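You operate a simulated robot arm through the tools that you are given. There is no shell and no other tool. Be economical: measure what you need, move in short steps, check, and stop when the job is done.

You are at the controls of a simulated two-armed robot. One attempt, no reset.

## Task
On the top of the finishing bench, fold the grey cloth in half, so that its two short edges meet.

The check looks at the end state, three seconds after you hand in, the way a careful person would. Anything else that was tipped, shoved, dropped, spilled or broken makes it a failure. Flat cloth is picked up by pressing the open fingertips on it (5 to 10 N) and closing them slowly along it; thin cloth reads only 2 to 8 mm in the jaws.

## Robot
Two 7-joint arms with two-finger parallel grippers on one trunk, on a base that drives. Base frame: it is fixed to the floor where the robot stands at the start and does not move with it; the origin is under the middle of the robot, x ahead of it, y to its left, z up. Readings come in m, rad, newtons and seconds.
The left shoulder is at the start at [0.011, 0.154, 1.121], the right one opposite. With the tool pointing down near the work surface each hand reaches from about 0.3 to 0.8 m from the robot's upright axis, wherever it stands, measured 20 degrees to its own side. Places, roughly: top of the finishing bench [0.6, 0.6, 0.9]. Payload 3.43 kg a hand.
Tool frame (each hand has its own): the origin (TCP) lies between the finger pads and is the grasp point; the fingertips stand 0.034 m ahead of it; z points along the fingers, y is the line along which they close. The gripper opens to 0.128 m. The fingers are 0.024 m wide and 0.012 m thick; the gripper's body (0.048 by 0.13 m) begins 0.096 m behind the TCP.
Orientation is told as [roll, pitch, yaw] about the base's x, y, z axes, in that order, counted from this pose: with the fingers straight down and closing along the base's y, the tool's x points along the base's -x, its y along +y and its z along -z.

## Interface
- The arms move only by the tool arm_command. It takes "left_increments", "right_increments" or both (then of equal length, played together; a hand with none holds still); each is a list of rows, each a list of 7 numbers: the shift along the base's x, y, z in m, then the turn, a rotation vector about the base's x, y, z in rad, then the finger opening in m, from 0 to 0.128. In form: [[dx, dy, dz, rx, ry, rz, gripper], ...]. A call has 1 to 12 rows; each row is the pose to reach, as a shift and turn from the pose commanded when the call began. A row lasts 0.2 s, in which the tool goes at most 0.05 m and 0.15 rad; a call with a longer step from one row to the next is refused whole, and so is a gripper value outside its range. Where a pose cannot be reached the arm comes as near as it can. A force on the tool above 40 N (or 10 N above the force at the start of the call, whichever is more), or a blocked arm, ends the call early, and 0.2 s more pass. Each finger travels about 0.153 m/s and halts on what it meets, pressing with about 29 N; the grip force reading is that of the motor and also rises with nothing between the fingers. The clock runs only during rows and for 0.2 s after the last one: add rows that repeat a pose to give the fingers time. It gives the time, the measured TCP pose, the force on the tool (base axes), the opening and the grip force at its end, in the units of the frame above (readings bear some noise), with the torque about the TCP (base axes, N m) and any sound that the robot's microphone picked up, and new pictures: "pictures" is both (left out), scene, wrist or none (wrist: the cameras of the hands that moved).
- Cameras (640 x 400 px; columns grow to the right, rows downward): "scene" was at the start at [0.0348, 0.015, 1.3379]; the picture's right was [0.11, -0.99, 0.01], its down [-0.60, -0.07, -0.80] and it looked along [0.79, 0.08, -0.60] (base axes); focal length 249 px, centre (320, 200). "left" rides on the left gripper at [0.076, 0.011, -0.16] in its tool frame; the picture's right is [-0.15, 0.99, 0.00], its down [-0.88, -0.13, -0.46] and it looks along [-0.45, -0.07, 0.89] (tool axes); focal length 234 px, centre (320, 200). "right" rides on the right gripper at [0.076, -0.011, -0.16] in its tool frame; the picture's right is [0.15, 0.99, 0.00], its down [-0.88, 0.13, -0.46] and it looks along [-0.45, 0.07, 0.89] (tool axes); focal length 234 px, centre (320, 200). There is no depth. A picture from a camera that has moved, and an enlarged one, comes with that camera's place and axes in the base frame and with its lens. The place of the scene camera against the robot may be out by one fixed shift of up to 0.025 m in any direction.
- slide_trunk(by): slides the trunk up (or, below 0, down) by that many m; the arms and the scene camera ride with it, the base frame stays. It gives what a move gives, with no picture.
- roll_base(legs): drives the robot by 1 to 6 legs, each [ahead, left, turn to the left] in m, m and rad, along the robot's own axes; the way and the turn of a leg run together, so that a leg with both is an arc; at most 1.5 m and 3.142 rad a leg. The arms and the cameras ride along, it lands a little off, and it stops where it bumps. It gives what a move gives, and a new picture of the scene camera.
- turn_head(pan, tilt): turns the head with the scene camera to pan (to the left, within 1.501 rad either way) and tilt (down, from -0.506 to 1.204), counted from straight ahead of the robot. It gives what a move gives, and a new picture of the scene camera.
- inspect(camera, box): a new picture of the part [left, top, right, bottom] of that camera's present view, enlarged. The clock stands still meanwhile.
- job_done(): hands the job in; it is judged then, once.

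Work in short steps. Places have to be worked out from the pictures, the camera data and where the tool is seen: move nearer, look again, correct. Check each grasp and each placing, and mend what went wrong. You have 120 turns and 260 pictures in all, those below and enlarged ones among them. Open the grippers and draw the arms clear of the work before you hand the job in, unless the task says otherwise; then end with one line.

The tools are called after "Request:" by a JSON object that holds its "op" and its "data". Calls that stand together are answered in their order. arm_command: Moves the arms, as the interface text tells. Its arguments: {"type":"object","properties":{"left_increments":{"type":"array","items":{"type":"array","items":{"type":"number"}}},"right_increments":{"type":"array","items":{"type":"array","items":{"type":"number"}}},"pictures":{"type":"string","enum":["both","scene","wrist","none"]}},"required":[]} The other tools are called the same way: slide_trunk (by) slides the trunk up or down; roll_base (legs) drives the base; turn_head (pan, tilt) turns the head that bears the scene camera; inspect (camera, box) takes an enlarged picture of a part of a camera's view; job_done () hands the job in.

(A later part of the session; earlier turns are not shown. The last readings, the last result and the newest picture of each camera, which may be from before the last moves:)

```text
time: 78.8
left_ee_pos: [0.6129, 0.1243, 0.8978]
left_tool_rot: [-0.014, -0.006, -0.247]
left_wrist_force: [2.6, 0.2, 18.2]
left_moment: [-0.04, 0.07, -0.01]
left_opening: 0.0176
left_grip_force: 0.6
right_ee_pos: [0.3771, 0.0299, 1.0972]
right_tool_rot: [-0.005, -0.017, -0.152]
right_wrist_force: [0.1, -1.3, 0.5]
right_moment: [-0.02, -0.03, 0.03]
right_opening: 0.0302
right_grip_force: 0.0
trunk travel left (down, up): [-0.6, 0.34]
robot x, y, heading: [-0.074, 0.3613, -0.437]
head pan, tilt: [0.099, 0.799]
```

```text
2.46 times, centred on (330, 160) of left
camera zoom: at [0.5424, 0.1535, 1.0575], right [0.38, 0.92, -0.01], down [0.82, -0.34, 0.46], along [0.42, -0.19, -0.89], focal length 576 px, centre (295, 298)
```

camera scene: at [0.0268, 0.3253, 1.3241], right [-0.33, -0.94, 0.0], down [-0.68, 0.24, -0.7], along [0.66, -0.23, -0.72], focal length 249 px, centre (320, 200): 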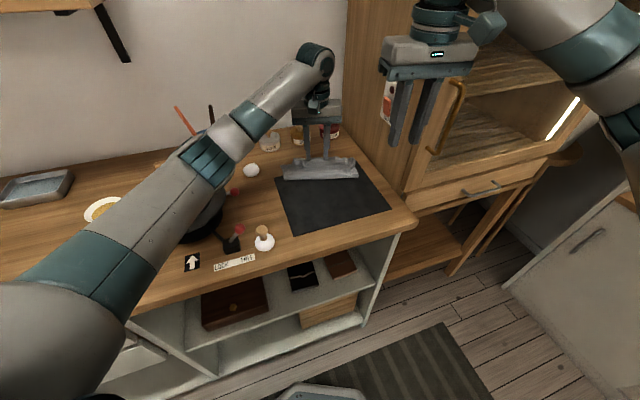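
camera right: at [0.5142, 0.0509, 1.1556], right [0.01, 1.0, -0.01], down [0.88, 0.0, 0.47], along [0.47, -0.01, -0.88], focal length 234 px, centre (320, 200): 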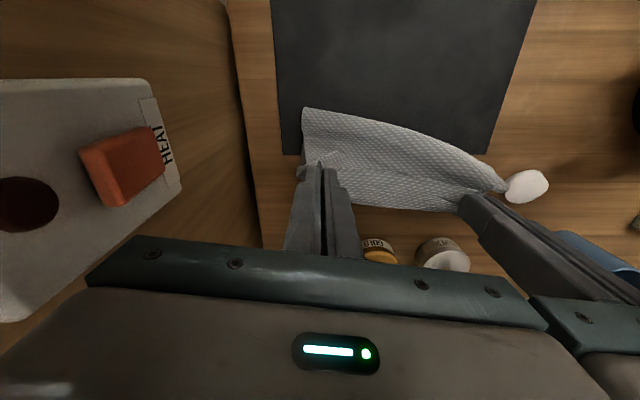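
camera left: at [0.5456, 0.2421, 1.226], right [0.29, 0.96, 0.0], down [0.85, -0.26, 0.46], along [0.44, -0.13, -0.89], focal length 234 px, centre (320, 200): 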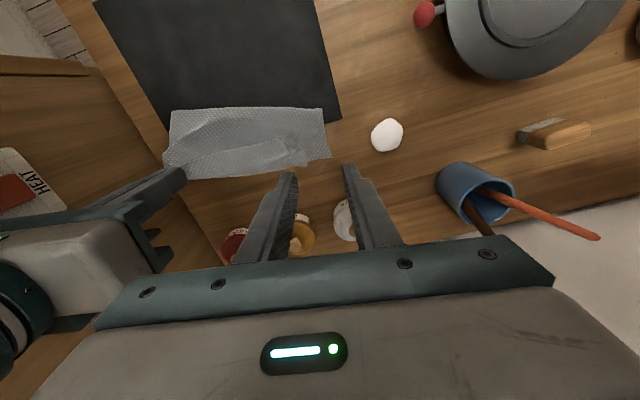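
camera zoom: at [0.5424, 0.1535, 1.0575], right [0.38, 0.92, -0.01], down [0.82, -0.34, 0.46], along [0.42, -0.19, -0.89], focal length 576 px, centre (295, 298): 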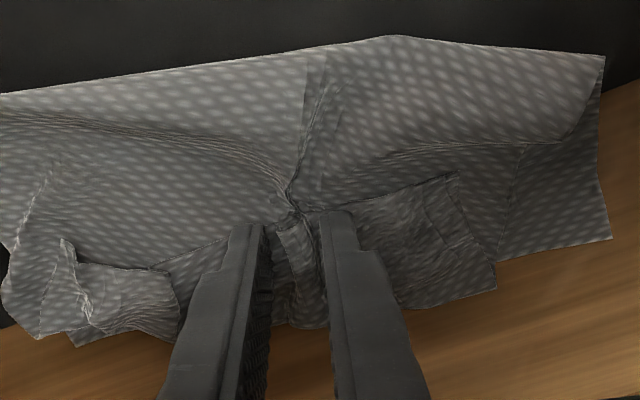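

It is also gathering the layer beneath, which is acceptable. I close, lift, and carry it back toward the robot to open the cloth out, then flatten by tension.

Request:
{"op": "arm_command", "data": {"left_increments": [[0, 0, 0.0005, 0, 0, 0, 0.013], [0, 0, 0.001, 0, 0, 0, 0.009], [0, 0, 0.001, 0, 0, 0, 0.005], [0, 0, 0.001, 0, 0, 0, 0.0], [0, 0, 0.001, 0, 0, 0, 0.0], [0, 0, 0.02, 0, 0, 0, 0.0], [-0.01, 0, 0.05, 0, 0, 0, 0.0], [-0.03, 0, 0.08, 0, 0, 0, 0.0], [-0.06, 0, 0.09, 0, 0, 0, 0.0], [-0.09, 0, 0.09, 0, 0, 0, 0.0], [-0.12, 0, 0.08, 0, 0, 0.0, 0.0], [-0.12, 0, 0.08, 0, 0, 0, 0.0]], "pictures": "wrist"}}

Request:
{"op": "inspect", "data": {"camera": "scene", "box": [230, 90, 410, 240]}}

```text
time: 81.4
left_ee_pos: [0.494, 0.1225, 0.9764]
left_tool_rot: [-0.013, -0.003, -0.247]
left_wrist_force: [0.3, -0.1, -0.7]
left_moment: [0.02, -0.01, 0.03]
left_opening: 0.0019
left_grip_force: 29.1
right_ee_pos: [0.3797, 0.0289, 1.0967]
right_tool_rot: [-0.005, -0.017, -0.151]
right_wrist_force: [-0.6, 0.0, 0.1]
right_moment: [0.02, -0.01, 0.0]
right_opening: 0.0301
right_grip_force: 0.0
trunk travel left (down, up): [-0.6, 0.34]
robot x, y, heading: [-0.0792, 0.3648, -0.441]
head pan, tilt: [0.099, 0.799]
camera left: at [0.4243, 0.1526, 1.135], right [0.38, 0.92, -0.01], down [0.82, -0.34, 0.46], along [0.42, -0.19, -0.89], focal length 234 px, centre (320, 200)
```

left: 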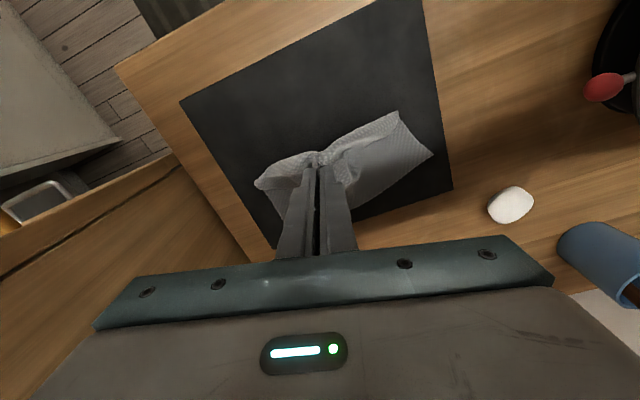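

```text
2.67 times, centred on (320, 165) of scene
camera zoom: at [0.027, 0.3254, 1.3241], right [-0.33, -0.94, 0.0], down [-0.68, 0.24, -0.7], along [0.66, -0.23, -0.72], focal length 663 px, centre (320, 293)
```

zoom: 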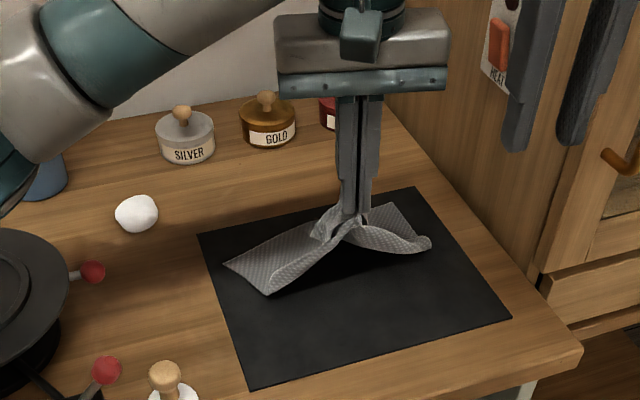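

All layers were caught and the whole cloth came along. I set it down on the mat, release, and look.

Request:
{"op": "arm_command", "data": {"left_increments": [[-0.01, 0, -0.03, 0, 0, 0, 0.0], [-0.02, 0, -0.055, 0, 0, 0, 0.0], [-0.02, 0, -0.072, 0, 0, 0, 0.0], [-0.02, 0, -0.072, 0, 0, 0, 0.02], [-0.02, 0, -0.06, 0, 0, 0, 0.03], [-0.02, 0, -0.03, 0, 0, 0, 0.03], [-0.02, 0, 0.01, 0, 0, 0, 0.03], [-0.03, 0, 0.05, 0, 0, 0, 0.03], [-0.05, 0.03, 0.08, 0, 0, 0, 0.03], [-0.05, 0.06, 0.1, 0, 0, 0, 0.03], [-0.05, 0.06, 0.1, 0, 0, 0, 0.03]], "pictures": "wrist"}}

Request:
{"op": "inspect", "data": {"camera": "scene", "box": [250, 120, 410, 240]}}

Request:
{"op": "inspect", "data": {"camera": "left", "box": [140, 80, 440, 260]}}

```text
time: 83.8
left_ee_pos: [0.443, 0.1815, 1.0756]
left_tool_rot: [-0.014, -0.002, -0.249]
left_wrist_force: [0.2, -0.7, -1.1]
left_moment: [0.03, 0.0, 0.01]
left_opening: 0.0301
left_grip_force: 0.1
right_ee_pos: [0.3785, 0.0283, 1.0959]
right_tool_rot: [-0.006, -0.014, -0.152]
right_wrist_force: [0.1, 0.3, -0.4]
right_moment: [0.01, 0.01, -0.02]
right_opening: 0.0301
right_grip_force: 0.1
trunk travel left (down, up): [-0.6, 0.34]
robot x, y, heading: [-0.078, 0.3652, -0.444]
head pan, tilt: [0.099, 0.799]
camera left: at [0.3723, 0.2116, 1.2359], right [0.39, 0.92, -0.01], down [0.82, -0.34, 0.46], along [0.42, -0.19, -0.89], focal length 234 px, centre (320, 200)
```

left: 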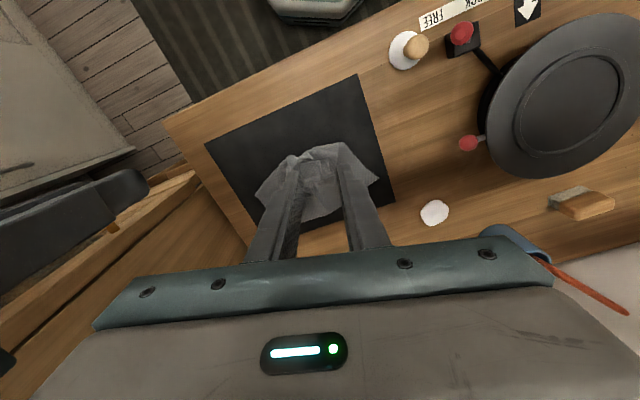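

```text
3.33 times, centred on (330, 180) of scene
camera zoom: at [0.0268, 0.3243, 1.3241], right [-0.33, -0.94, 0.0], down [-0.68, 0.24, -0.7], along [0.66, -0.23, -0.72], focal length 829 px, centre (287, 267)
```

zoom: 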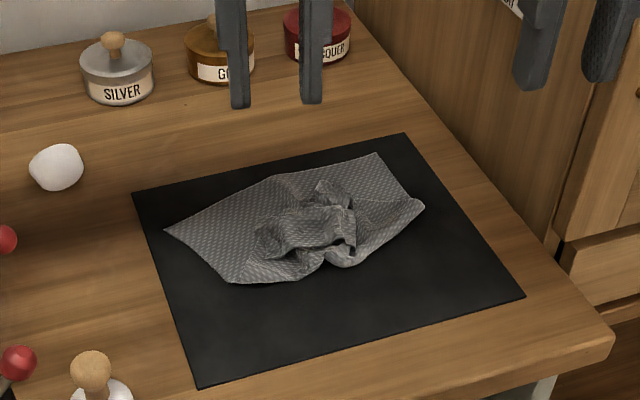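

```text
2.13 times, centred on (290, 170) of left
camera zoom: at [0.3723, 0.2116, 1.2359], right [0.39, 0.92, -0.01], down [0.82, -0.34, 0.46], along [0.42, -0.19, -0.89], focal length 500 px, centre (384, 264)
```

zoom: 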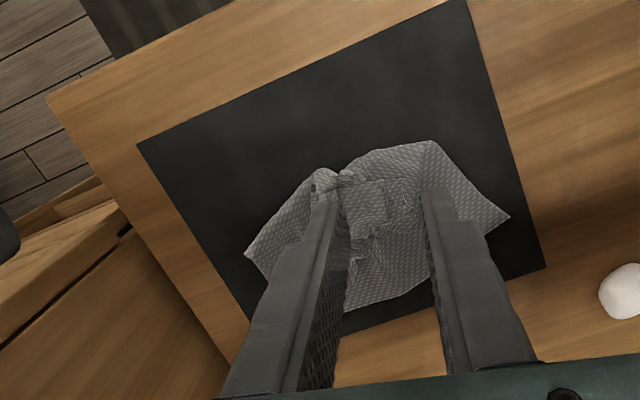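

It is scrunched but fully on the mat. The plan is to grip two corners of a short edge, hang the cloth to straighten it, then lay it down and fold in one go. I move the left hand away for a clear view.

Request:
{"op": "arm_command", "data": {"left_increments": [[-0.03, 0.03, 0.02, 0, 0, 0, 0.03], [-0.06, 0.06, 0.02, 0, 0, 0, 0.03], [-0.08, 0.1, 0.02, 0, 0, 0, 0.03], [-0.1, 0.13, 0.02, 0, 0, 0, 0.03], [-0.1, 0.13, 0.02, 0, 0, 0, 0.03]], "right_increments": [[0, -0.01, 0.02, 0, 0, 0, 0.03], [0, -0.02, 0.03, 0, 0, 0, 0.03], [0, -0.03, 0.03, 0, 0, 0, 0.03], [0, -0.03, 0.03, 0, 0, 0, 0.03], [0, -0.03, 0.03, 0, 0, 0, 0.03]], "pictures": "wrist"}}

Request:
{"op": "inspect", "data": {"camera": "scene", "box": [270, 130, 400, 220]}}

```text
time: 85.0
left_ee_pos: [0.344, 0.3119, 1.0948]
left_tool_rot: [-0.013, -0.002, -0.248]
left_wrist_force: [0.7, -0.3, -0.2]
left_moment: [0.03, -0.03, 0.01]
left_opening: 0.0299
left_grip_force: 0.1
right_ee_pos: [0.3801, -0.0026, 1.1278]
right_tool_rot: [-0.005, -0.016, -0.151]
right_wrist_force: [-0.1, -0.2, 0.2]
right_moment: [0.02, 0.02, -0.02]
right_opening: 0.03
right_grip_force: 0.0
trunk travel left (down, up): [-0.6, 0.34]
robot x, y, heading: [-0.0788, 0.3626, -0.44]
head pan, tilt: [0.099, 0.799]
camera right: at [0.3022, -0.0011, 1.2852], right [0.0, 1.0, -0.01], down [0.88, 0.0, 0.47], along [0.47, -0.01, -0.88], focal length 234 px, centre (320, 200)
camera left: at [0.2721, 0.3417, 1.2549], right [0.38, 0.92, -0.01], down [0.82, -0.34, 0.46], along [0.42, -0.19, -0.89], focal length 234 px, centre (320, 200)
```

right: 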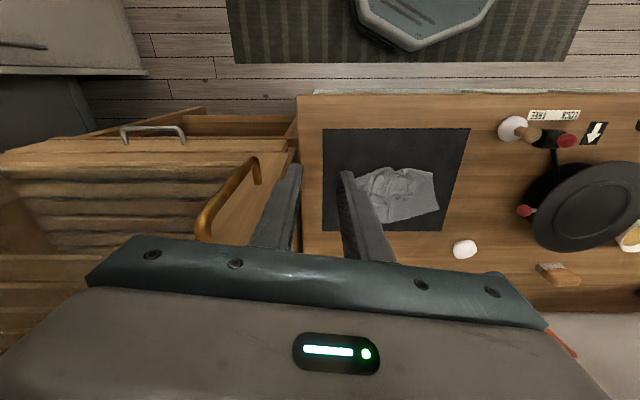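
left: 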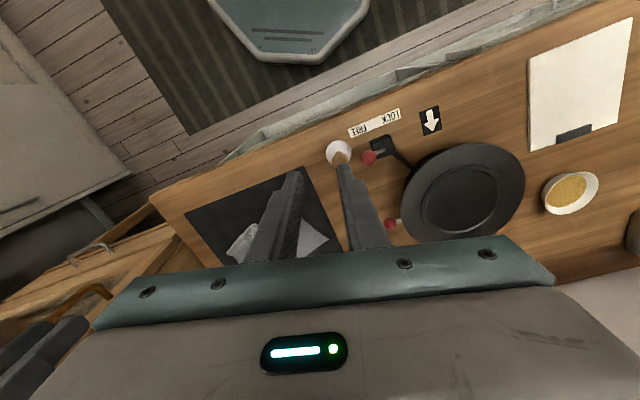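

```text
4.44 times, centred on (335, 175) of scene
camera zoom: at [0.0275, 0.3244, 1.324], right [-0.33, -0.94, 0.0], down [-0.68, 0.24, -0.7], along [0.66, -0.23, -0.72], focal length 1106 px, centre (253, 311)
```

zoom: 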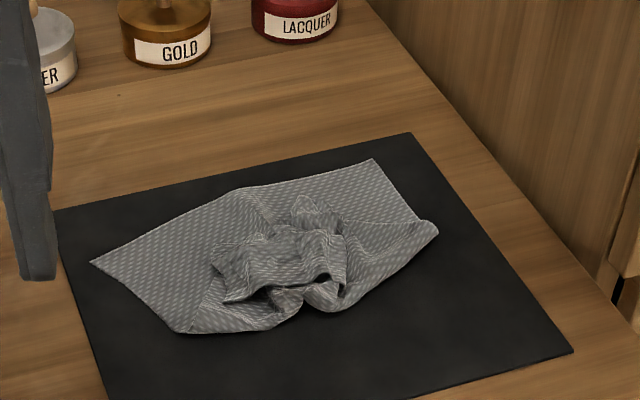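

The far short edge is exposed as a single layer, with corners near (0.552, 0.243) and (0.589, 0.042). I bring both hands above those corners, closing along the edge, and check.

Request:
{"op": "arm_command", "data": {"left_increments": [[0.035, -0.01, 0, 0, 0, 0.09, 0.034], [0.07, -0.025, 0, 0, 0, 0.18, 0.034], [0.105, -0.045, 0, 0, 0, 0.27, 0.034], [0.14, -0.065, 0, 0, 0, 0.36, 0.034], [0.175, -0.085, 0, 0, 0, 0.46, 0.034], [0.209, -0.096, -0.03, 0, 0, 0.558, 0.034], [0.209, -0.096, -0.07, 0, 0, 0.558, 0.034], [0.209, -0.096, -0.11, 0, 0, 0.558, 0.034], [0.209, -0.096, -0.14, 0, 0, 0.558, 0.034], [0.209, -0.096, -0.155, 0, 0, 0.558, 0.034], [0.209, -0.096, -0.155, 0, 0, 0.558, 0.034]], "right_increments": [[0.035, 0.01, 0, 0, 0, 0.03, 0.034], [0.07, 0.02, 0, 0, 0, 0.06, 0.034], [0.105, 0.035, 0, 0, 0, 0.09, 0.034], [0.14, 0.045, 0, 0, 0, 0.12, 0.034], [0.17, 0.06, 0, 0, 0, 0.151, 0.034], [0.2, 0.07, -0.03, 0, 0, 0.151, 0.034], [0.2, 0.07, -0.07, 0, 0, 0.151, 0.034], [0.2, 0.07, -0.11, 0, 0, 0.151, 0.034], [0.2, 0.07, -0.15, 0, 0, 0.151, 0.034], [0.2, 0.07, -0.183, 0, 0, 0.151, 0.034], [0.2, 0.07, -0.183, 0, 0, 0.151, 0.034]], "pictures": "none"}}

Request:
{"op": "inspect", "data": {"camera": "left", "box": [160, 60, 440, 240]}}

Request:
{"op": "inspect", "data": {"camera": "right", "box": [220, 60, 500, 240]}}

```text
time: 87.4
left_ee_pos: [0.5528, 0.2166, 0.9407]
left_tool_rot: [-0.013, -0.003, 0.312]
left_wrist_force: [-0.4, 0.0, 0.4]
left_moment: [0.05, 0.03, -0.04]
left_opening: 0.0337
left_grip_force: 0.1
right_ee_pos: [0.5797, 0.0688, 0.947]
right_tool_rot: [-0.004, -0.017, 0.0]
right_wrist_force: [0.0, 0.9, -0.2]
right_moment: [-0.03, 0.0, 0.0]
right_opening: 0.034
right_grip_force: 0.2
trunk travel left (down, up): [-0.6, 0.34]
robot x, y, heading: [-0.0778, 0.3616, -0.438]
head pan, tilt: [0.099, 0.799]
```

```text
2.22 times, centred on (300, 150) of left
camera zoom: at [0.4766, 0.2048, 1.0994], right [-0.16, 0.99, -0.01], down [0.88, 0.15, 0.46], along [0.46, 0.06, -0.89], focal length 520 px, centre (364, 311)
```

zoom: 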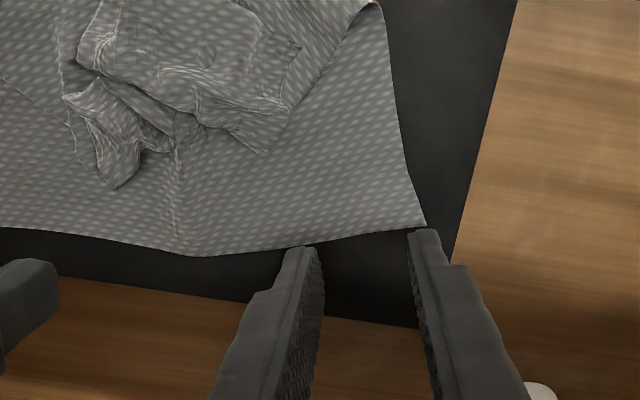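

```text
2.22 times, centred on (360, 150) of right
camera zoom: at [0.5019, 0.0595, 1.1045], right [-0.15, 0.99, -0.01], down [0.87, 0.13, 0.47], along [0.47, 0.06, -0.88], focal length 520 px, centre (231, 311)
```

zoom: 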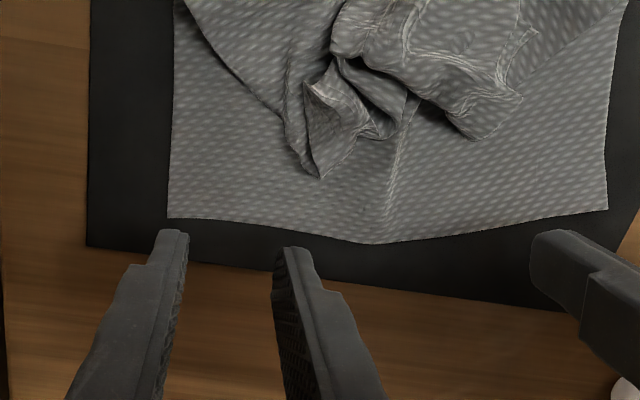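

Corners are confirmed at (0.549, 0.243) and (0.585, 0.039), and the hands are well placed. I go down to just above contact.

Request:
{"op": "arm_command", "data": {"left_increments": [[0.0, -0.003, -0.02, 0, 0, 0, 0.034], [0, -0.003, -0.035, 0, 0, 0, 0.034], [0, -0.003, -0.04, 0, 0, 0, 0.034], [0, -0.003, -0.043, 0, 0, 0, 0.034], [0, -0.003, -0.043, 0, 0, 0, 0.034]], "right_increments": [[0, 0, -0.02, 0, 0, 0, 0.034], [0, 0, -0.04, 0, 0, 0, 0.034], [0, 0, -0.046, 0, 0, 0, 0.034], [0, 0, -0.049, 0, 0, 0, 0.034], [0, 0, -0.049, 0, 0, 0, 0.034]], "pictures": "none"}}

```text
time: 88.6
left_ee_pos: [0.5525, 0.2119, 0.8991]
left_tool_rot: [-0.013, -0.006, 0.312]
left_wrist_force: [-0.6, 0.3, 0.2]
left_moment: [-0.03, -0.04, 0.02]
left_opening: 0.0341
left_grip_force: 0.1
right_ee_pos: [0.5804, 0.0709, 0.8993]
right_tool_rot: [-0.006, -0.02, 0.001]
right_wrist_force: [3.7, -1.8, 17.9]
right_moment: [0.32, 0.03, -0.05]
right_opening: 0.0337
right_grip_force: 0.1
trunk travel left (down, up): [-0.6, 0.34]
robot x, y, heading: [-0.0766, 0.3641, -0.442]
head pan, tilt: [0.099, 0.799]
```

Request:
{"op": "arm_command", "data": {"left_increments": [[0, 0, -0.002, 0.006, 0, 0, 0.034], [0, 0, -0.0035, 0.006, 0, 0, 0.034], [0, 0, -0.0035, 0.006, 0, 0, 0.034]], "right_increments": [[0, 0, 0.0005, 0.01, 0, 0, 0.034], [0, 0, 0.0005, 0.01, 0, 0, 0.034], [0, 0, 0.0005, 0.01, 0, 0, 0.034]], "pictures": "none"}}

```text
time: 89.4
left_ee_pos: [0.5515, 0.2132, 0.8981]
left_tool_rot: [-0.013, -0.008, 0.311]
left_wrist_force: [5.9, 1.9, 25.4]
left_moment: [0.57, 0.11, -0.16]
left_opening: 0.0339
left_grip_force: 0.1
right_ee_pos: [0.5794, 0.0702, 0.8992]
right_tool_rot: [0.003, -0.018, 0.0]
right_wrist_force: [8.1, -4.0, 13.7]
right_moment: [-0.38, -0.13, 0.18]
right_opening: 0.0345
right_grip_force: 0.6
trunk travel left (down, up): [-0.6, 0.34]
robot x, y, heading: [-0.0745, 0.3643, -0.44]
head pan, tilt: [0.099, 0.799]
```

Request:
{"op": "arm_command", "data": {"left_increments": [[0, 0, 0.0015, 0.01, 0, 0, 0.034], [0, 0, 0.0015, 0.01, 0, 0, 0.034], [0, 0, 0.0015, 0.01, 0, 0, 0.034]], "right_increments": [[0, 0, 0, -0.005, 0, 0, 0.034], [0, 0, 0, -0.005, 0, 0, 0.034], [0, 0, 0, -0.005, 0, 0, 0.034]], "pictures": "none"}}

```text
time: 90.2
left_ee_pos: [0.5515, 0.2133, 0.8985]
left_tool_rot: [0.002, -0.012, 0.311]
left_wrist_force: [8.6, -2.4, 15.2]
left_moment: [-0.17, -0.27, 0.08]
left_opening: 0.0339
left_grip_force: 0.1
right_ee_pos: [0.5801, 0.07, 0.8991]
right_tool_rot: [-0.003, -0.019, 0.001]
right_wrist_force: [5.7, -3.4, 22.1]
right_moment: [0.12, -0.01, -0.03]
right_opening: 0.0345
right_grip_force: 0.6
trunk travel left (down, up): [-0.6, 0.34]
robot x, y, heading: [-0.073, 0.3647, -0.438]
head pan, tilt: [0.099, 0.799]
```

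Loads are shared. I ease both a little and close slowly.

Request:
{"op": "arm_command", "data": {"left_increments": [[0, 0, 0.0005, -0.002, 0, 0, 0.031], [0, 0, 0.0005, -0.002, 0, 0, 0.028], [0, 0, 0.0005, -0.002, 0, 0, 0.025], [0, 0, 0.0005, -0.002, 0, 0, 0.022], [0, 0, 0.0005, -0.002, 0, 0, 0.019], [0, 0, 0.0005, -0.002, 0, 0, 0.016], [0, 0, 0.0008, -0.002, 0, 0, 0.013], [0, 0, 0.001, -0.002, 0, 0, 0.01], [0, 0, 0.001, -0.002, 0, 0, 0.007], [0, 0, 0.001, -0.002, 0, 0, 0.004], [0, 0, 0.001, -0.002, 0, 0, 0.0], [0, 0, 0.001, -0.002, 0, 0, 0.0]], "right_increments": [[0, 0, 0.001, 0.001, 0, 0, 0.031], [0, 0, 0.0015, 0.001, 0, 0, 0.028], [0, 0, 0.0015, 0.001, 0, 0, 0.025], [0, 0, 0.0015, 0.001, 0, 0, 0.022], [0, 0, 0.0015, 0.001, 0, 0, 0.019], [0, 0, 0.0015, 0.001, 0, 0, 0.016], [0, 0, 0.0015, 0.001, 0, 0, 0.013], [0, 0, 0.0015, 0.001, 0, 0, 0.01], [0, 0, 0.0015, 0.001, 0, 0, 0.007], [0, 0, 0.0015, 0.001, 0, 0, 0.004], [0, 0, 0.0015, 0.001, 0, 0, 0.0], [0, 0, 0.0015, 0.001, 0, 0, 0.0]], "pictures": "none"}}

Request:
{"op": "inspect", "data": {"camera": "left", "box": [160, 60, 440, 240]}}

Request:
{"op": "inspect", "data": {"camera": "right", "box": [220, 60, 500, 240]}}

```text
time: 92.8
left_ee_pos: [0.5517, 0.2127, 0.897]
left_tool_rot: [0.0, -0.009, 0.31]
left_wrist_force: [1.0, -1.2, 5.8]
left_moment: [-0.05, -0.01, 0.02]
left_opening: 0.0
left_grip_force: 28.7
right_ee_pos: [0.5806, 0.0704, 0.8985]
right_tool_rot: [0.0, -0.017, -0.001]
right_wrist_force: [-1.0, 3.9, 4.7]
right_moment: [0.08, 0.08, 0.0]
right_opening: 0.0016
right_grip_force: 29.3
trunk travel left (down, up): [-0.6, 0.34]
robot x, y, heading: [-0.0785, 0.3675, -0.44]
head pan, tilt: [0.099, 0.799]
```

```text
2.22 times, centred on (300, 150) of left
camera zoom: at [0.4757, 0.1994, 1.0579], right [-0.16, 0.99, 0.0], down [0.87, 0.14, 0.46], along [0.46, 0.08, -0.89], focal length 520 px, centre (364, 311)
```

zoom: 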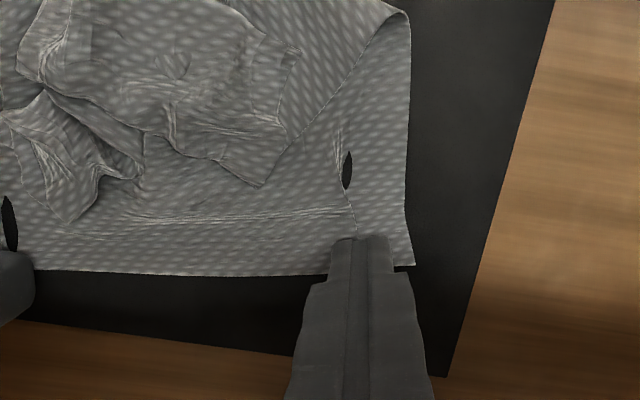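

```text
2.22 times, centred on (360, 150) of right
camera zoom: at [0.5019, 0.0599, 1.0564], right [-0.15, 0.99, 0.0], down [0.87, 0.13, 0.47], along [0.47, 0.07, -0.88], focal length 520 px, centre (231, 311)
```

zoom: 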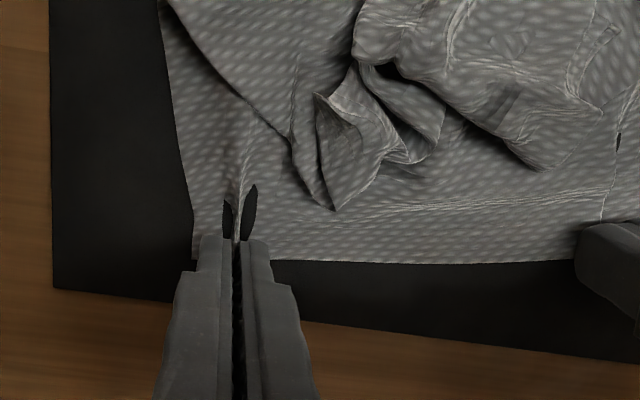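

The right holds (1.6 mm); the left slipped at the end. I redo the left with a firmer press.

Request:
{"op": "arm_command", "data": {"left_increments": [[0, 0, 0.005, 0, 0, 0, 0.01], [0.001, -0.004, 0.007, 0, 0, 0, 0.036], [0.001, -0.004, 0.007, 0, 0, 0, 0.036], [0.001, -0.004, 0.003, 0, 0, 0, 0.036], [0.001, -0.004, 0, 0, 0, 0, 0.036], [0.001, -0.004, -0.0015, 0, 0, 0, 0.036], [0.001, -0.004, -0.0015, 0, 0, 0, 0.036]], "pictures": "none"}}

```text
time: 94.4
left_ee_pos: [0.5536, 0.2103, 0.8985]
left_tool_rot: [-0.003, -0.008, 0.308]
left_wrist_force: [-3.3, 1.3, 14.1]
left_moment: [0.01, 0.16, 0.02]
left_opening: 0.036
left_grip_force: 0.1
right_ee_pos: [0.579, 0.0709, 0.8986]
right_tool_rot: [0.0, -0.018, -0.002]
right_wrist_force: [1.7, -0.4, 0.4]
right_moment: [0.02, -0.01, 0.01]
right_opening: 0.0015
right_grip_force: 29.5
trunk travel left (down, up): [-0.6, 0.34]
robot x, y, heading: [-0.0773, 0.3632, -0.438]
head pan, tilt: [0.099, 0.799]
```

Balanced at 14 N. I close slowly with the press kept.

Request:
{"op": "arm_command", "data": {"left_increments": [[0, 0, 0, 0, 0, 0, 0.033], [0, 0, 0, 0, 0, 0, 0.03], [0, 0, 0, 0, 0, 0, 0.027], [0, 0, 0, 0, 0, 0, 0.024], [0, 0, 0, 0, 0, 0, 0.021], [0, 0, 0, 0, 0, 0, 0.018], [0, 0, 0, 0, 0, 0, 0.015], [0, 0, 0, 0, 0, 0, 0.012], [0, 0, 0, 0, 0, 0, 0.009], [0, 0, 0, 0, 0, 0, 0.006], [0, 0, 0, 0, 0, 0, 0.0], [0, 0, 0, 0, 0, 0, 0.0]], "pictures": "none"}}

Request:
{"op": "inspect", "data": {"camera": "left", "box": [160, 60, 440, 240]}}

```text
time: 97.0
left_ee_pos: [0.5533, 0.2085, 0.8968]
left_tool_rot: [-0.002, -0.009, 0.307]
left_wrist_force: [3.9, -17.3, 24.4]
left_moment: [-0.74, -0.08, 0.03]
left_opening: 0.0028
left_grip_force: 28.9
right_ee_pos: [0.5786, 0.0706, 0.8996]
right_tool_rot: [0.001, -0.019, -0.001]
right_wrist_force: [-1.5, 12.8, 0.7]
right_moment: [0.48, 0.08, -0.02]
right_opening: 0.0017
right_grip_force: 29.3
trunk travel left (down, up): [-0.6, 0.34]
robot x, y, heading: [-0.0759, 0.3667, -0.442]
head pan, tilt: [0.099, 0.799]
```

```text
2.22 times, centred on (300, 150) of left
camera zoom: at [0.476, 0.1956, 1.0571], right [-0.16, 0.99, 0.0], down [0.87, 0.14, 0.46], along [0.46, 0.07, -0.89], focal length 520 px, centre (364, 311)
```

zoom: 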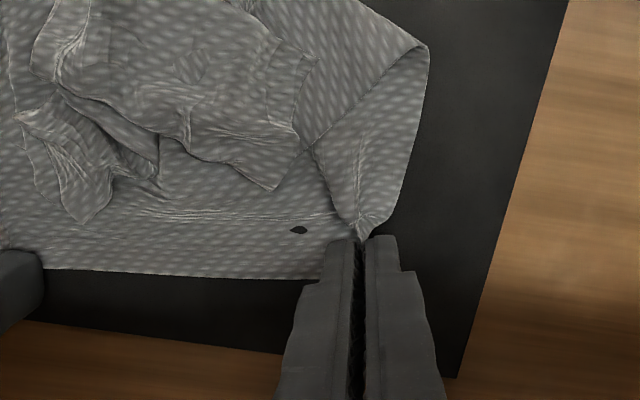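

Both corners are held (2.8 and 1.7 mm). I ease the sideways tension and lift 0.2 m to let the cloth hang out.

Request:
{"op": "arm_command", "data": {"left_increments": [[0, -0.003, 0.01, 0, 0, 0, 0.0], [0, -0.003, 0.04, 0, 0, 0, 0.0], [0, -0.003, 0.07, 0, 0, 0, 0.0], [0, -0.003, 0.1, 0, 0, 0, 0.0], [0, -0.003, 0.13, 0, 0, 0, 0.0], [0, -0.003, 0.16, 0, 0, 0, 0.0], [0, -0.003, 0.19, 0, 0, 0, 0.0], [0, -0.003, 0.21, 0, 0, 0, 0.0], [0, -0.003, 0.21, 0, 0, 0, 0.0]], "right_increments": [[0, 0.003, 0.01, 0, 0, 0, 0.0], [0, 0.003, 0.04, 0, 0, 0, 0.0], [0, 0.003, 0.07, 0, 0, 0, 0.0], [0, 0.003, 0.1, 0, 0, 0, 0.0], [0, 0.003, 0.13, 0, 0, 0, 0.0], [0, 0.003, 0.16, 0, 0, 0, 0.0], [0, 0.003, 0.19, 0, 0, 0, 0.0], [0, 0.003, 0.21, 0, 0, 0, 0.0], [0, 0.003, 0.21, 0, 0, 0, 0.0]], "pictures": "both"}}

Request:
{"op": "inspect", "data": {"camera": "scene", "box": [240, 60, 420, 220]}}

```text
time: 99.0
left_ee_pos: [0.5551, 0.2062, 1.1062]
left_tool_rot: [0.001, -0.008, 0.309]
left_wrist_force: [1.0, -6.8, 1.5]
left_moment: [-0.23, -0.05, 0.01]
left_opening: 0.0025
left_grip_force: 28.7
right_ee_pos: [0.5827, 0.0706, 1.1073]
right_tool_rot: [-0.002, -0.017, -0.002]
right_wrist_force: [-0.7, 7.3, 0.3]
right_moment: [0.25, 0.05, 0.0]
right_opening: 0.0017
right_grip_force: 29.7
trunk travel left (down, up): [-0.6, 0.34]
robot x, y, heading: [-0.0787, 0.3654, -0.438]
head pan, tilt: [0.099, 0.799]
camera scene: at [0.0274, 0.3251, 1.324], right [-0.33, -0.94, 0.0], down [-0.68, 0.24, -0.7], along [0.66, -0.23, -0.72], focal length 249 px, centre (320, 200)
camera right: at [0.5037, 0.0599, 1.2642], right [-0.15, 0.99, 0.0], down [0.87, 0.13, 0.47], along [0.46, 0.07, -0.88], focal length 234 px, centre (320, 200)
camera left: at [0.479, 0.1924, 1.2661], right [-0.16, 0.99, 0.0], down [0.88, 0.14, 0.46], along [0.46, 0.08, -0.89], focal length 234 px, centre (320, 200)
```

scene: 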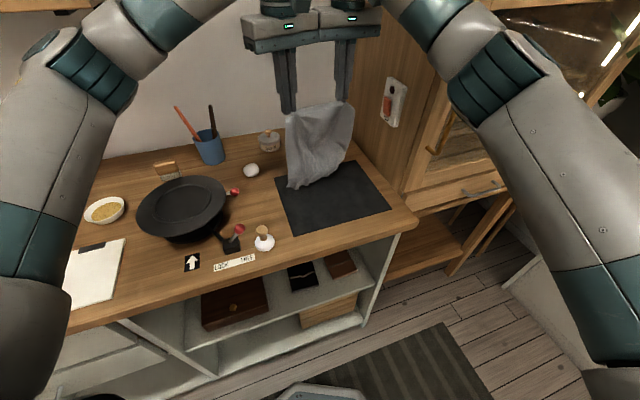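
right: 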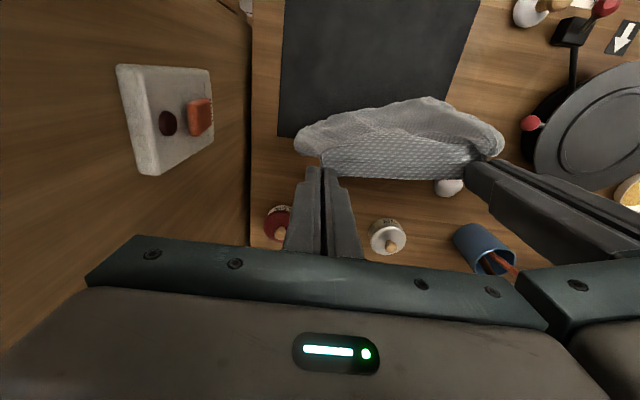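
left: 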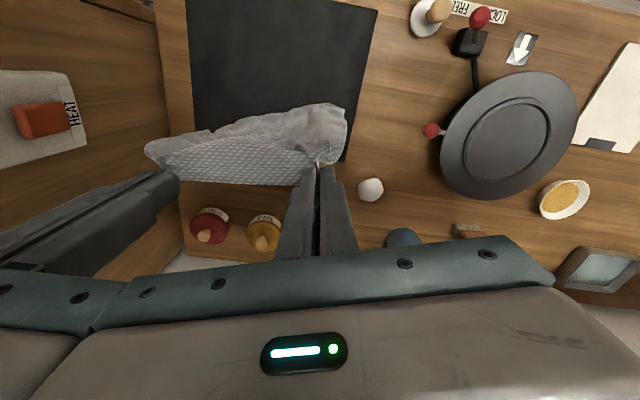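

```text
2.50 times, centred on (330, 140) of scene
camera zoom: at [0.0274, 0.3251, 1.324], right [-0.33, -0.94, 0.0], down [-0.68, 0.24, -0.7], along [0.66, -0.23, -0.72], focal length 622 px, centre (295, 350)
```

zoom: 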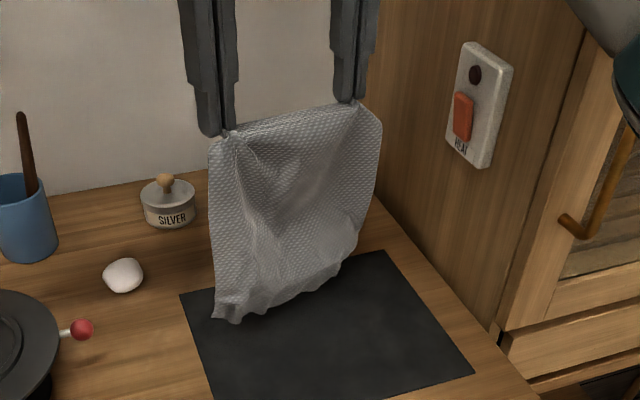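

The cloth hangs nearly straight from its two corners. I raise it clear of the mat, bring both hands to equal x with symmetric yaw, and check the hanging edge.

Request:
{"op": "arm_command", "data": {"left_increments": [[0, 0, 0.02, 0, 0, 0, 0.0], [-0.005, 0, 0.04, 0, 0, 0, 0.0], [-0.01, 0, 0.06, 0, 0, 0, 0.0], [-0.015, 0, 0.07, 0, 0, 0, 0.0], [-0.015, 0, 0.07, 0, 0, 0, 0.0], [-0.015, 0, 0.07, 0, 0, 0, 0.0]], "right_increments": [[-0.01, 0, 0.02, 0, 0, -0.08, 0.0], [-0.02, 0, 0.04, 0, 0, -0.16, 0.0], [-0.03, 0, 0.06, 0, 0, -0.24, 0.0], [-0.042, 0, 0.07, 0, 0, -0.31, 0.0], [-0.042, 0, 0.07, 0, 0, -0.31, 0.0], [-0.042, 0, 0.07, 0, 0, -0.31, 0.0]], "pictures": "both"}}

Request:
{"op": "inspect", "data": {"camera": "scene", "box": [240, 50, 440, 220]}}

```text
time: 100.5
left_ee_pos: [0.5377, 0.2066, 1.1772]
left_tool_rot: [-0.001, -0.006, 0.307]
left_wrist_force: [-3.0, 1.5, -1.6]
left_moment: [-1.66, -0.29, -0.16]
left_opening: 0.0025
left_grip_force: 28.9
right_ee_pos: [0.5386, 0.0692, 1.1773]
right_tool_rot: [0.002, -0.016, -0.319]
right_wrist_force: [2.5, -1.4, 0.4]
right_moment: [1.73, 0.27, -0.1]
right_opening: 0.0016
right_grip_force: 28.9
trunk travel left (down, up): [-0.6, 0.34]
robot x, y, heading: [-0.0768, 0.3665, -0.438]
head pan, tilt: [0.099, 0.799]
stopped in row 6 (right hand): the force on the tool passed its limit at 41 N (the readings are from after the stop); the commanded pose is now the measured one
camera scene: at [0.0263, 0.3252, 1.3242], right [-0.33, -0.94, 0.0], down [-0.68, 0.24, -0.7], along [0.66, -0.23, -0.72], focal length 249 px, centre (320, 200)
camera right: at [0.4616, 0.0821, 1.3351], right [0.17, 0.99, 0.0], down [0.87, -0.15, 0.47], along [0.46, -0.08, -0.88], focal length 234 px, centre (320, 200)
camera left: at [0.4616, 0.1938, 1.3364], right [-0.16, 0.99, 0.0], down [0.88, 0.14, 0.46], along [0.46, 0.07, -0.89], focal length 234 px, centre (320, 200)
```

scene: 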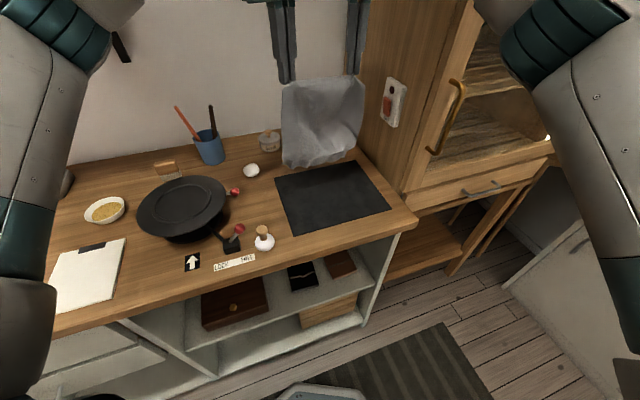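
right: 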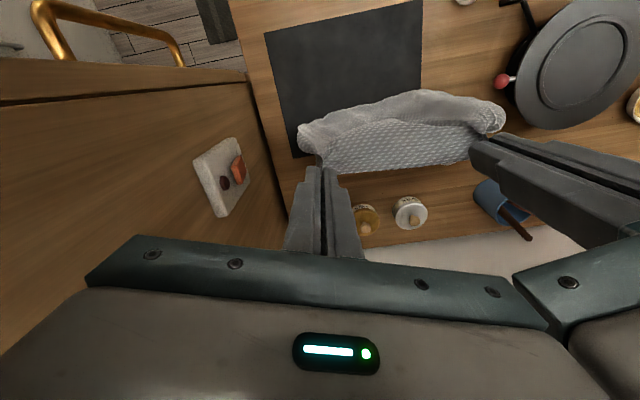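
left: 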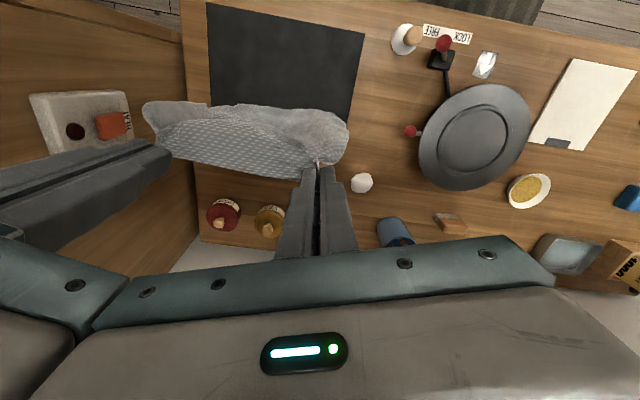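

```text
2.35 times, centred on (340, 135) of scene
camera zoom: at [0.0263, 0.3252, 1.3242], right [-0.33, -0.94, 0.0], down [-0.68, 0.24, -0.7], along [0.66, -0.23, -0.72], focal length 585 px, centre (273, 353)
```

zoom: 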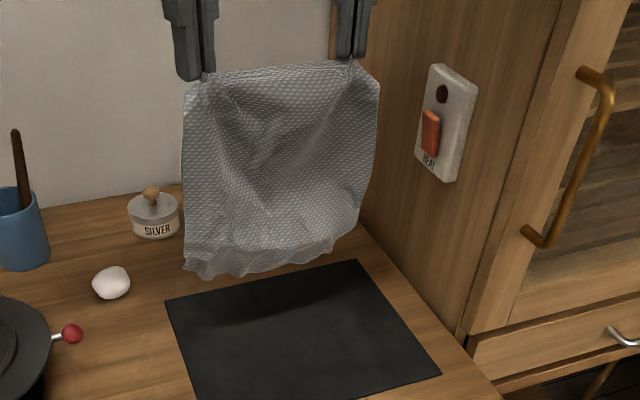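

The gripper bodies touched each other. I tilt them apart (±0.15 roll) and bring both yaws back to 0.

Request:
{"op": "arm_command", "data": {"left_increments": [[0, 0, 0, -0.07, 0, 0, 0.0], [0, 0, 0, -0.15, 0, 0, 0.0], [0, 0, 0, -0.15, 0, -0.1, 0.0], [0, 0, 0, -0.15, 0, -0.2, 0.0], [0, 0, 0, -0.15, 0, -0.3, 0.0], [0, 0, 0, -0.15, 0, -0.3, 0.0]], "right_increments": [[0, 0, 0, 0.07, 0, 0.0, 0.0], [0, 0, 0, 0.15, 0, 0.0, 0.0], [0, 0, 0, 0.15, 0, 0.1, 0.0], [0, 0, 0, 0.15, 0, 0.2, 0.0], [0, 0, 0, 0.15, 0, 0.3, 0.0], [0, 0, 0, 0.15, 0, 0.3, 0.0]], "pictures": "scene"}}

Request:
{"op": "inspect", "data": {"camera": "scene", "box": [240, 50, 440, 220]}}

Request:
{"op": "inspect", "data": {"camera": "left", "box": [100, 60, 420, 260]}}

```text
time: 101.9
left_ee_pos: [0.5383, 0.2083, 1.1766]
left_tool_rot: [-0.146, 0.015, 0.006]
left_wrist_force: [-0.3, -0.8, 0.4]
left_moment: [0.03, 0.02, 0.09]
left_opening: 0.0025
left_grip_force: 29.0
right_ee_pos: [0.5385, 0.0679, 1.1775]
right_tool_rot: [0.148, 0.009, -0.017]
right_wrist_force: [0.1, 0.1, 0.5]
right_moment: [0.03, -0.01, 0.0]
right_opening: 0.0015
right_grip_force: 28.9
trunk travel left (down, up): [-0.6, 0.34]
robot x, y, heading: [-0.0762, 0.362, -0.444]
head pan, tilt: [0.099, 0.799]
camera scene: at [0.0267, 0.3254, 1.3241], right [-0.33, -0.94, 0.0], down [-0.68, 0.24, -0.7], along [0.66, -0.23, -0.72], focal length 249 px, centre (320, 200)
```

scene: 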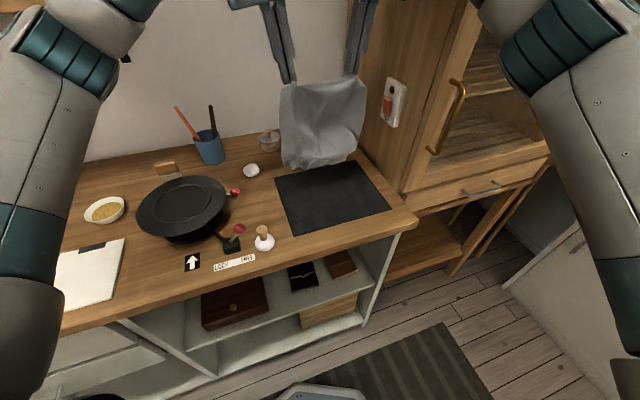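

```text
2.35 times, centred on (340, 135) of scene
camera zoom: at [0.0267, 0.3254, 1.3241], right [-0.33, -0.94, 0.0], down [-0.68, 0.24, -0.7], along [0.66, -0.23, -0.72], focal length 585 px, centre (273, 353)
```

zoom: 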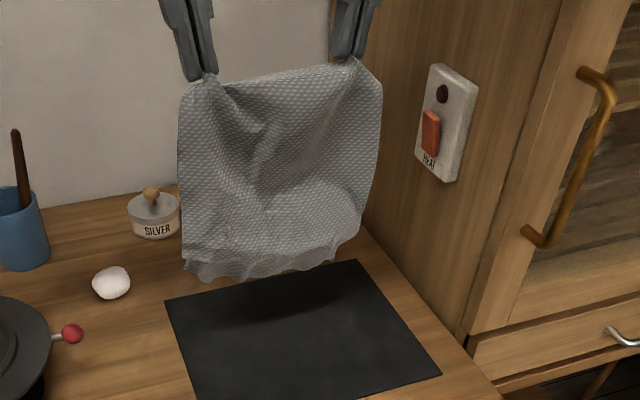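

```text
2.00 times, centred on (260, 160) of left
camera zoom: at [0.4652, 0.241, 1.3345], right [0.14, 0.98, -0.15], down [0.89, -0.06, 0.46], along [0.44, -0.19, -0.88], focal length 468 px, centre (440, 280)
```

zoom: 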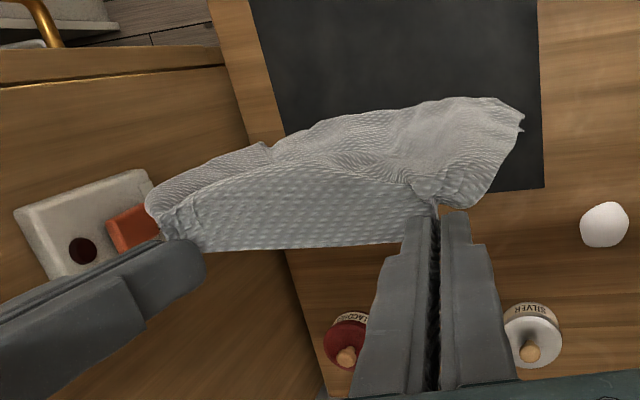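

Clear of each other now. I spread the hands slightly to tauten the top edge and give a small shake.

Request:
{"op": "arm_command", "data": {"left_increments": [[0, 0.003, 0, 0, 0, 0, 0.0], [0, 0.006, 0, 0, 0, 0, 0.0], [0, 0.006, -0.035, 0, 0, 0, 0.0], [0, 0.006, 0.0, 0, 0, 0, 0.0], [0, 0.006, -0.035, 0, 0, 0, 0.0], [0, 0.006, 0.0, 0, 0, 0, 0.0], [0, 0.006, 0.0, 0, 0, 0, 0.0], [0, 0.006, 0.0, 0, 0, 0, 0.0]], "right_increments": [[0, -0.003, 0, 0, 0, 0, 0.0], [0, -0.006, 0, 0, 0, 0, 0.0], [0, -0.006, -0.035, 0, 0, 0, 0.0], [0, -0.006, 0.0, 0, 0, 0, 0.0], [0, -0.006, -0.035, 0, 0, 0, 0.0], [0, -0.006, 0.0, 0, 0, 0, 0.0], [0, -0.006, 0.0, 0, 0, 0, 0.0], [0, -0.006, 0.0, 0, 0, 0, 0.0]], "pictures": "none"}}

Request:
{"op": "inspect", "data": {"camera": "scene", "box": [240, 50, 440, 220]}}

```text
time: 103.7
left_ee_pos: [0.5384, 0.215, 1.1758]
left_tool_rot: [-0.149, 0.016, 0.005]
left_wrist_force: [0.7, -18.4, -0.2]
left_moment: [-0.66, 0.02, 0.15]
left_opening: 0.0026
left_grip_force: 29.4
right_ee_pos: [0.5387, 0.0666, 1.1773]
right_tool_rot: [0.147, 0.009, -0.02]
right_wrist_force: [-1.0, 19.2, -0.5]
right_moment: [0.62, 0.01, -0.14]
right_opening: 0.0016
right_grip_force: 29.1
trunk travel left (down, up): [-0.6, 0.34]
robot x, y, heading: [-0.0779, 0.3637, -0.443]
head pan, tilt: [0.099, 0.799]
```

```text
2.35 times, centred on (340, 135) of scene
camera zoom: at [0.0262, 0.3272, 1.3242], right [-0.33, -0.94, 0.0], down [-0.68, 0.24, -0.7], along [0.66, -0.23, -0.72], focal length 585 px, centre (273, 353)
```

zoom: 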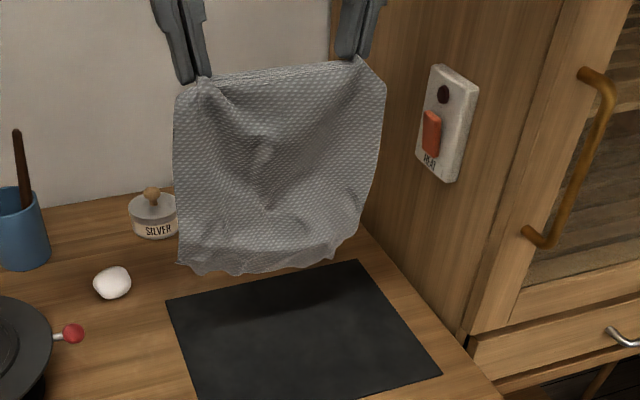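

The cloth is taut and flat. I relax tension a little, move it toward the robot to x ≈ 0.43, and lower until the hanging edge touches the mat.

Request:
{"op": "arm_command", "data": {"left_increments": [[-0.02, -0.002, 0, 0, 0, 0, 0.0], [-0.045, -0.002, 0, 0, 0, 0, 0.0], [-0.07, -0.002, 0, 0, 0, 0, 0.0], [-0.095, -0.002, 0, 0, 0, 0, 0.0], [-0.108, -0.002, 0, 0, 0, 0, 0.0], [-0.108, -0.002, -0.0, 0, 0, 0, 0.0], [-0.108, -0.002, 0, 0, 0, 0, 0.0], [-0.108, -0.002, -0.02, 0, 0, 0, 0.0], [-0.108, -0.002, -0.035, 0, 0, 0, 0.0], [-0.108, -0.002, -0.05, 0, 0, 0, 0.0], [-0.108, -0.002, -0.055, 0, 0, 0, 0.0], [-0.108, -0.002, -0.055, 0, 0, 0, 0.0]], "right_increments": [[-0.02, 0.002, 0, 0, 0, 0, 0.0], [-0.045, 0.002, 0, 0, 0, 0, 0.0], [-0.07, 0.002, 0, 0, 0, 0, 0.0], [-0.095, 0.002, 0, 0, 0, 0, 0.0], [-0.108, 0.002, 0, 0, 0, 0, 0.0], [-0.108, 0.002, -0.0, 0, 0, 0, 0.0], [-0.108, 0.002, 0, 0, 0, 0, 0.0], [-0.108, 0.002, -0.02, 0, 0, 0, 0.0], [-0.108, 0.002, -0.035, 0, 0, 0, 0.0], [-0.108, 0.002, -0.05, 0, 0, 0, 0.0], [-0.108, 0.002, -0.055, 0, 0, 0, 0.0], [-0.108, 0.002, -0.055, 0, 0, 0, 0.0]], "pictures": "both"}}

Request:
{"op": "inspect", "data": {"camera": "scene", "box": [230, 80, 430, 250]}}

```text
time: 106.3
left_ee_pos: [0.43, 0.2107, 1.1215]
left_tool_rot: [-0.146, 0.015, 0.005]
left_wrist_force: [0.3, -5.9, -0.3]
left_moment: [-0.18, 0.0, 0.05]
left_opening: 0.0026
left_grip_force: 28.7
right_ee_pos: [0.4299, 0.0642, 1.1213]
right_tool_rot: [0.151, 0.008, -0.019]
right_wrist_force: [0.1, 6.4, 1.1]
right_moment: [0.22, 0.01, -0.05]
right_opening: 0.0016
right_grip_force: 29.1
trunk travel left (down, up): [-0.6, 0.34]
robot x, y, heading: [-0.0775, 0.3646, -0.44]
head pan, tilt: [0.099, 0.799]
camera scene: at [0.0266, 0.3254, 1.3242], right [-0.33, -0.94, 0.0], down [-0.68, 0.24, -0.7], along [0.66, -0.23, -0.72], focal length 249 px, centre (320, 200)
camera right: at [0.3569, 0.0317, 1.2783], right [-0.13, 0.98, 0.15], down [0.89, 0.05, 0.46], along [0.45, 0.19, -0.87], focal length 234 px, centre (320, 200)
camera left: at [0.3564, 0.244, 1.2793], right [0.14, 0.98, -0.15], down [0.89, -0.06, 0.46], along [0.44, -0.19, -0.88], focal length 234 px, centre (320, 200)
```

scene: 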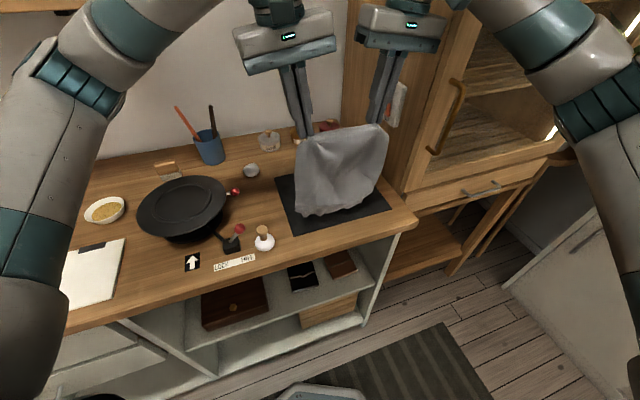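
right: 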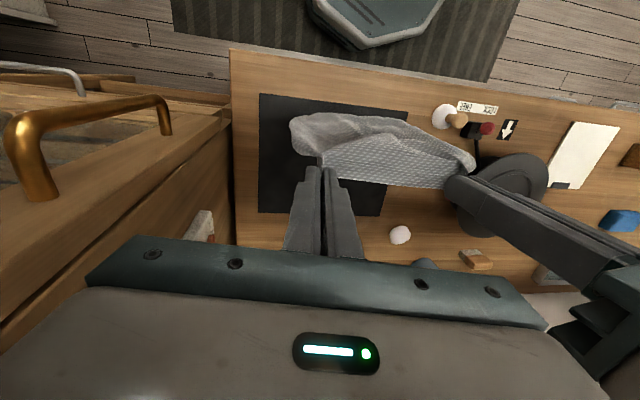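
left: 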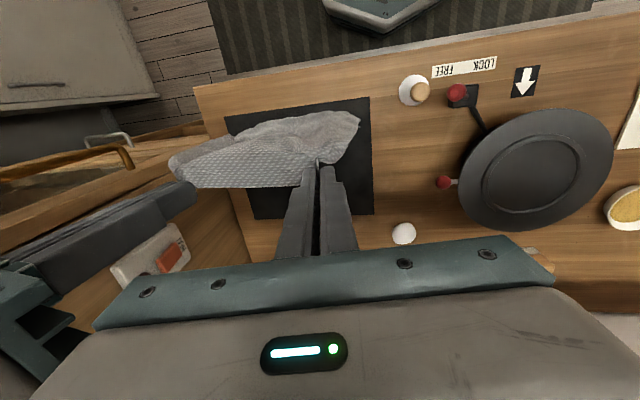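

```text
2.35 times, centred on (330, 165) of scene
camera zoom: at [0.0266, 0.3254, 1.3242], right [-0.33, -0.94, 0.0], down [-0.68, 0.24, -0.7], along [0.66, -0.23, -0.72], focal length 585 px, centre (296, 282)
```

zoom: 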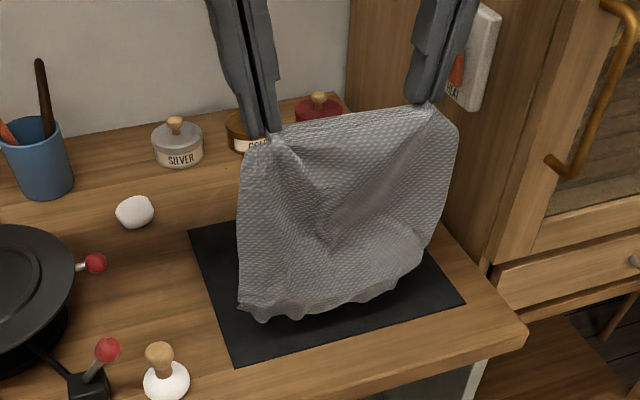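

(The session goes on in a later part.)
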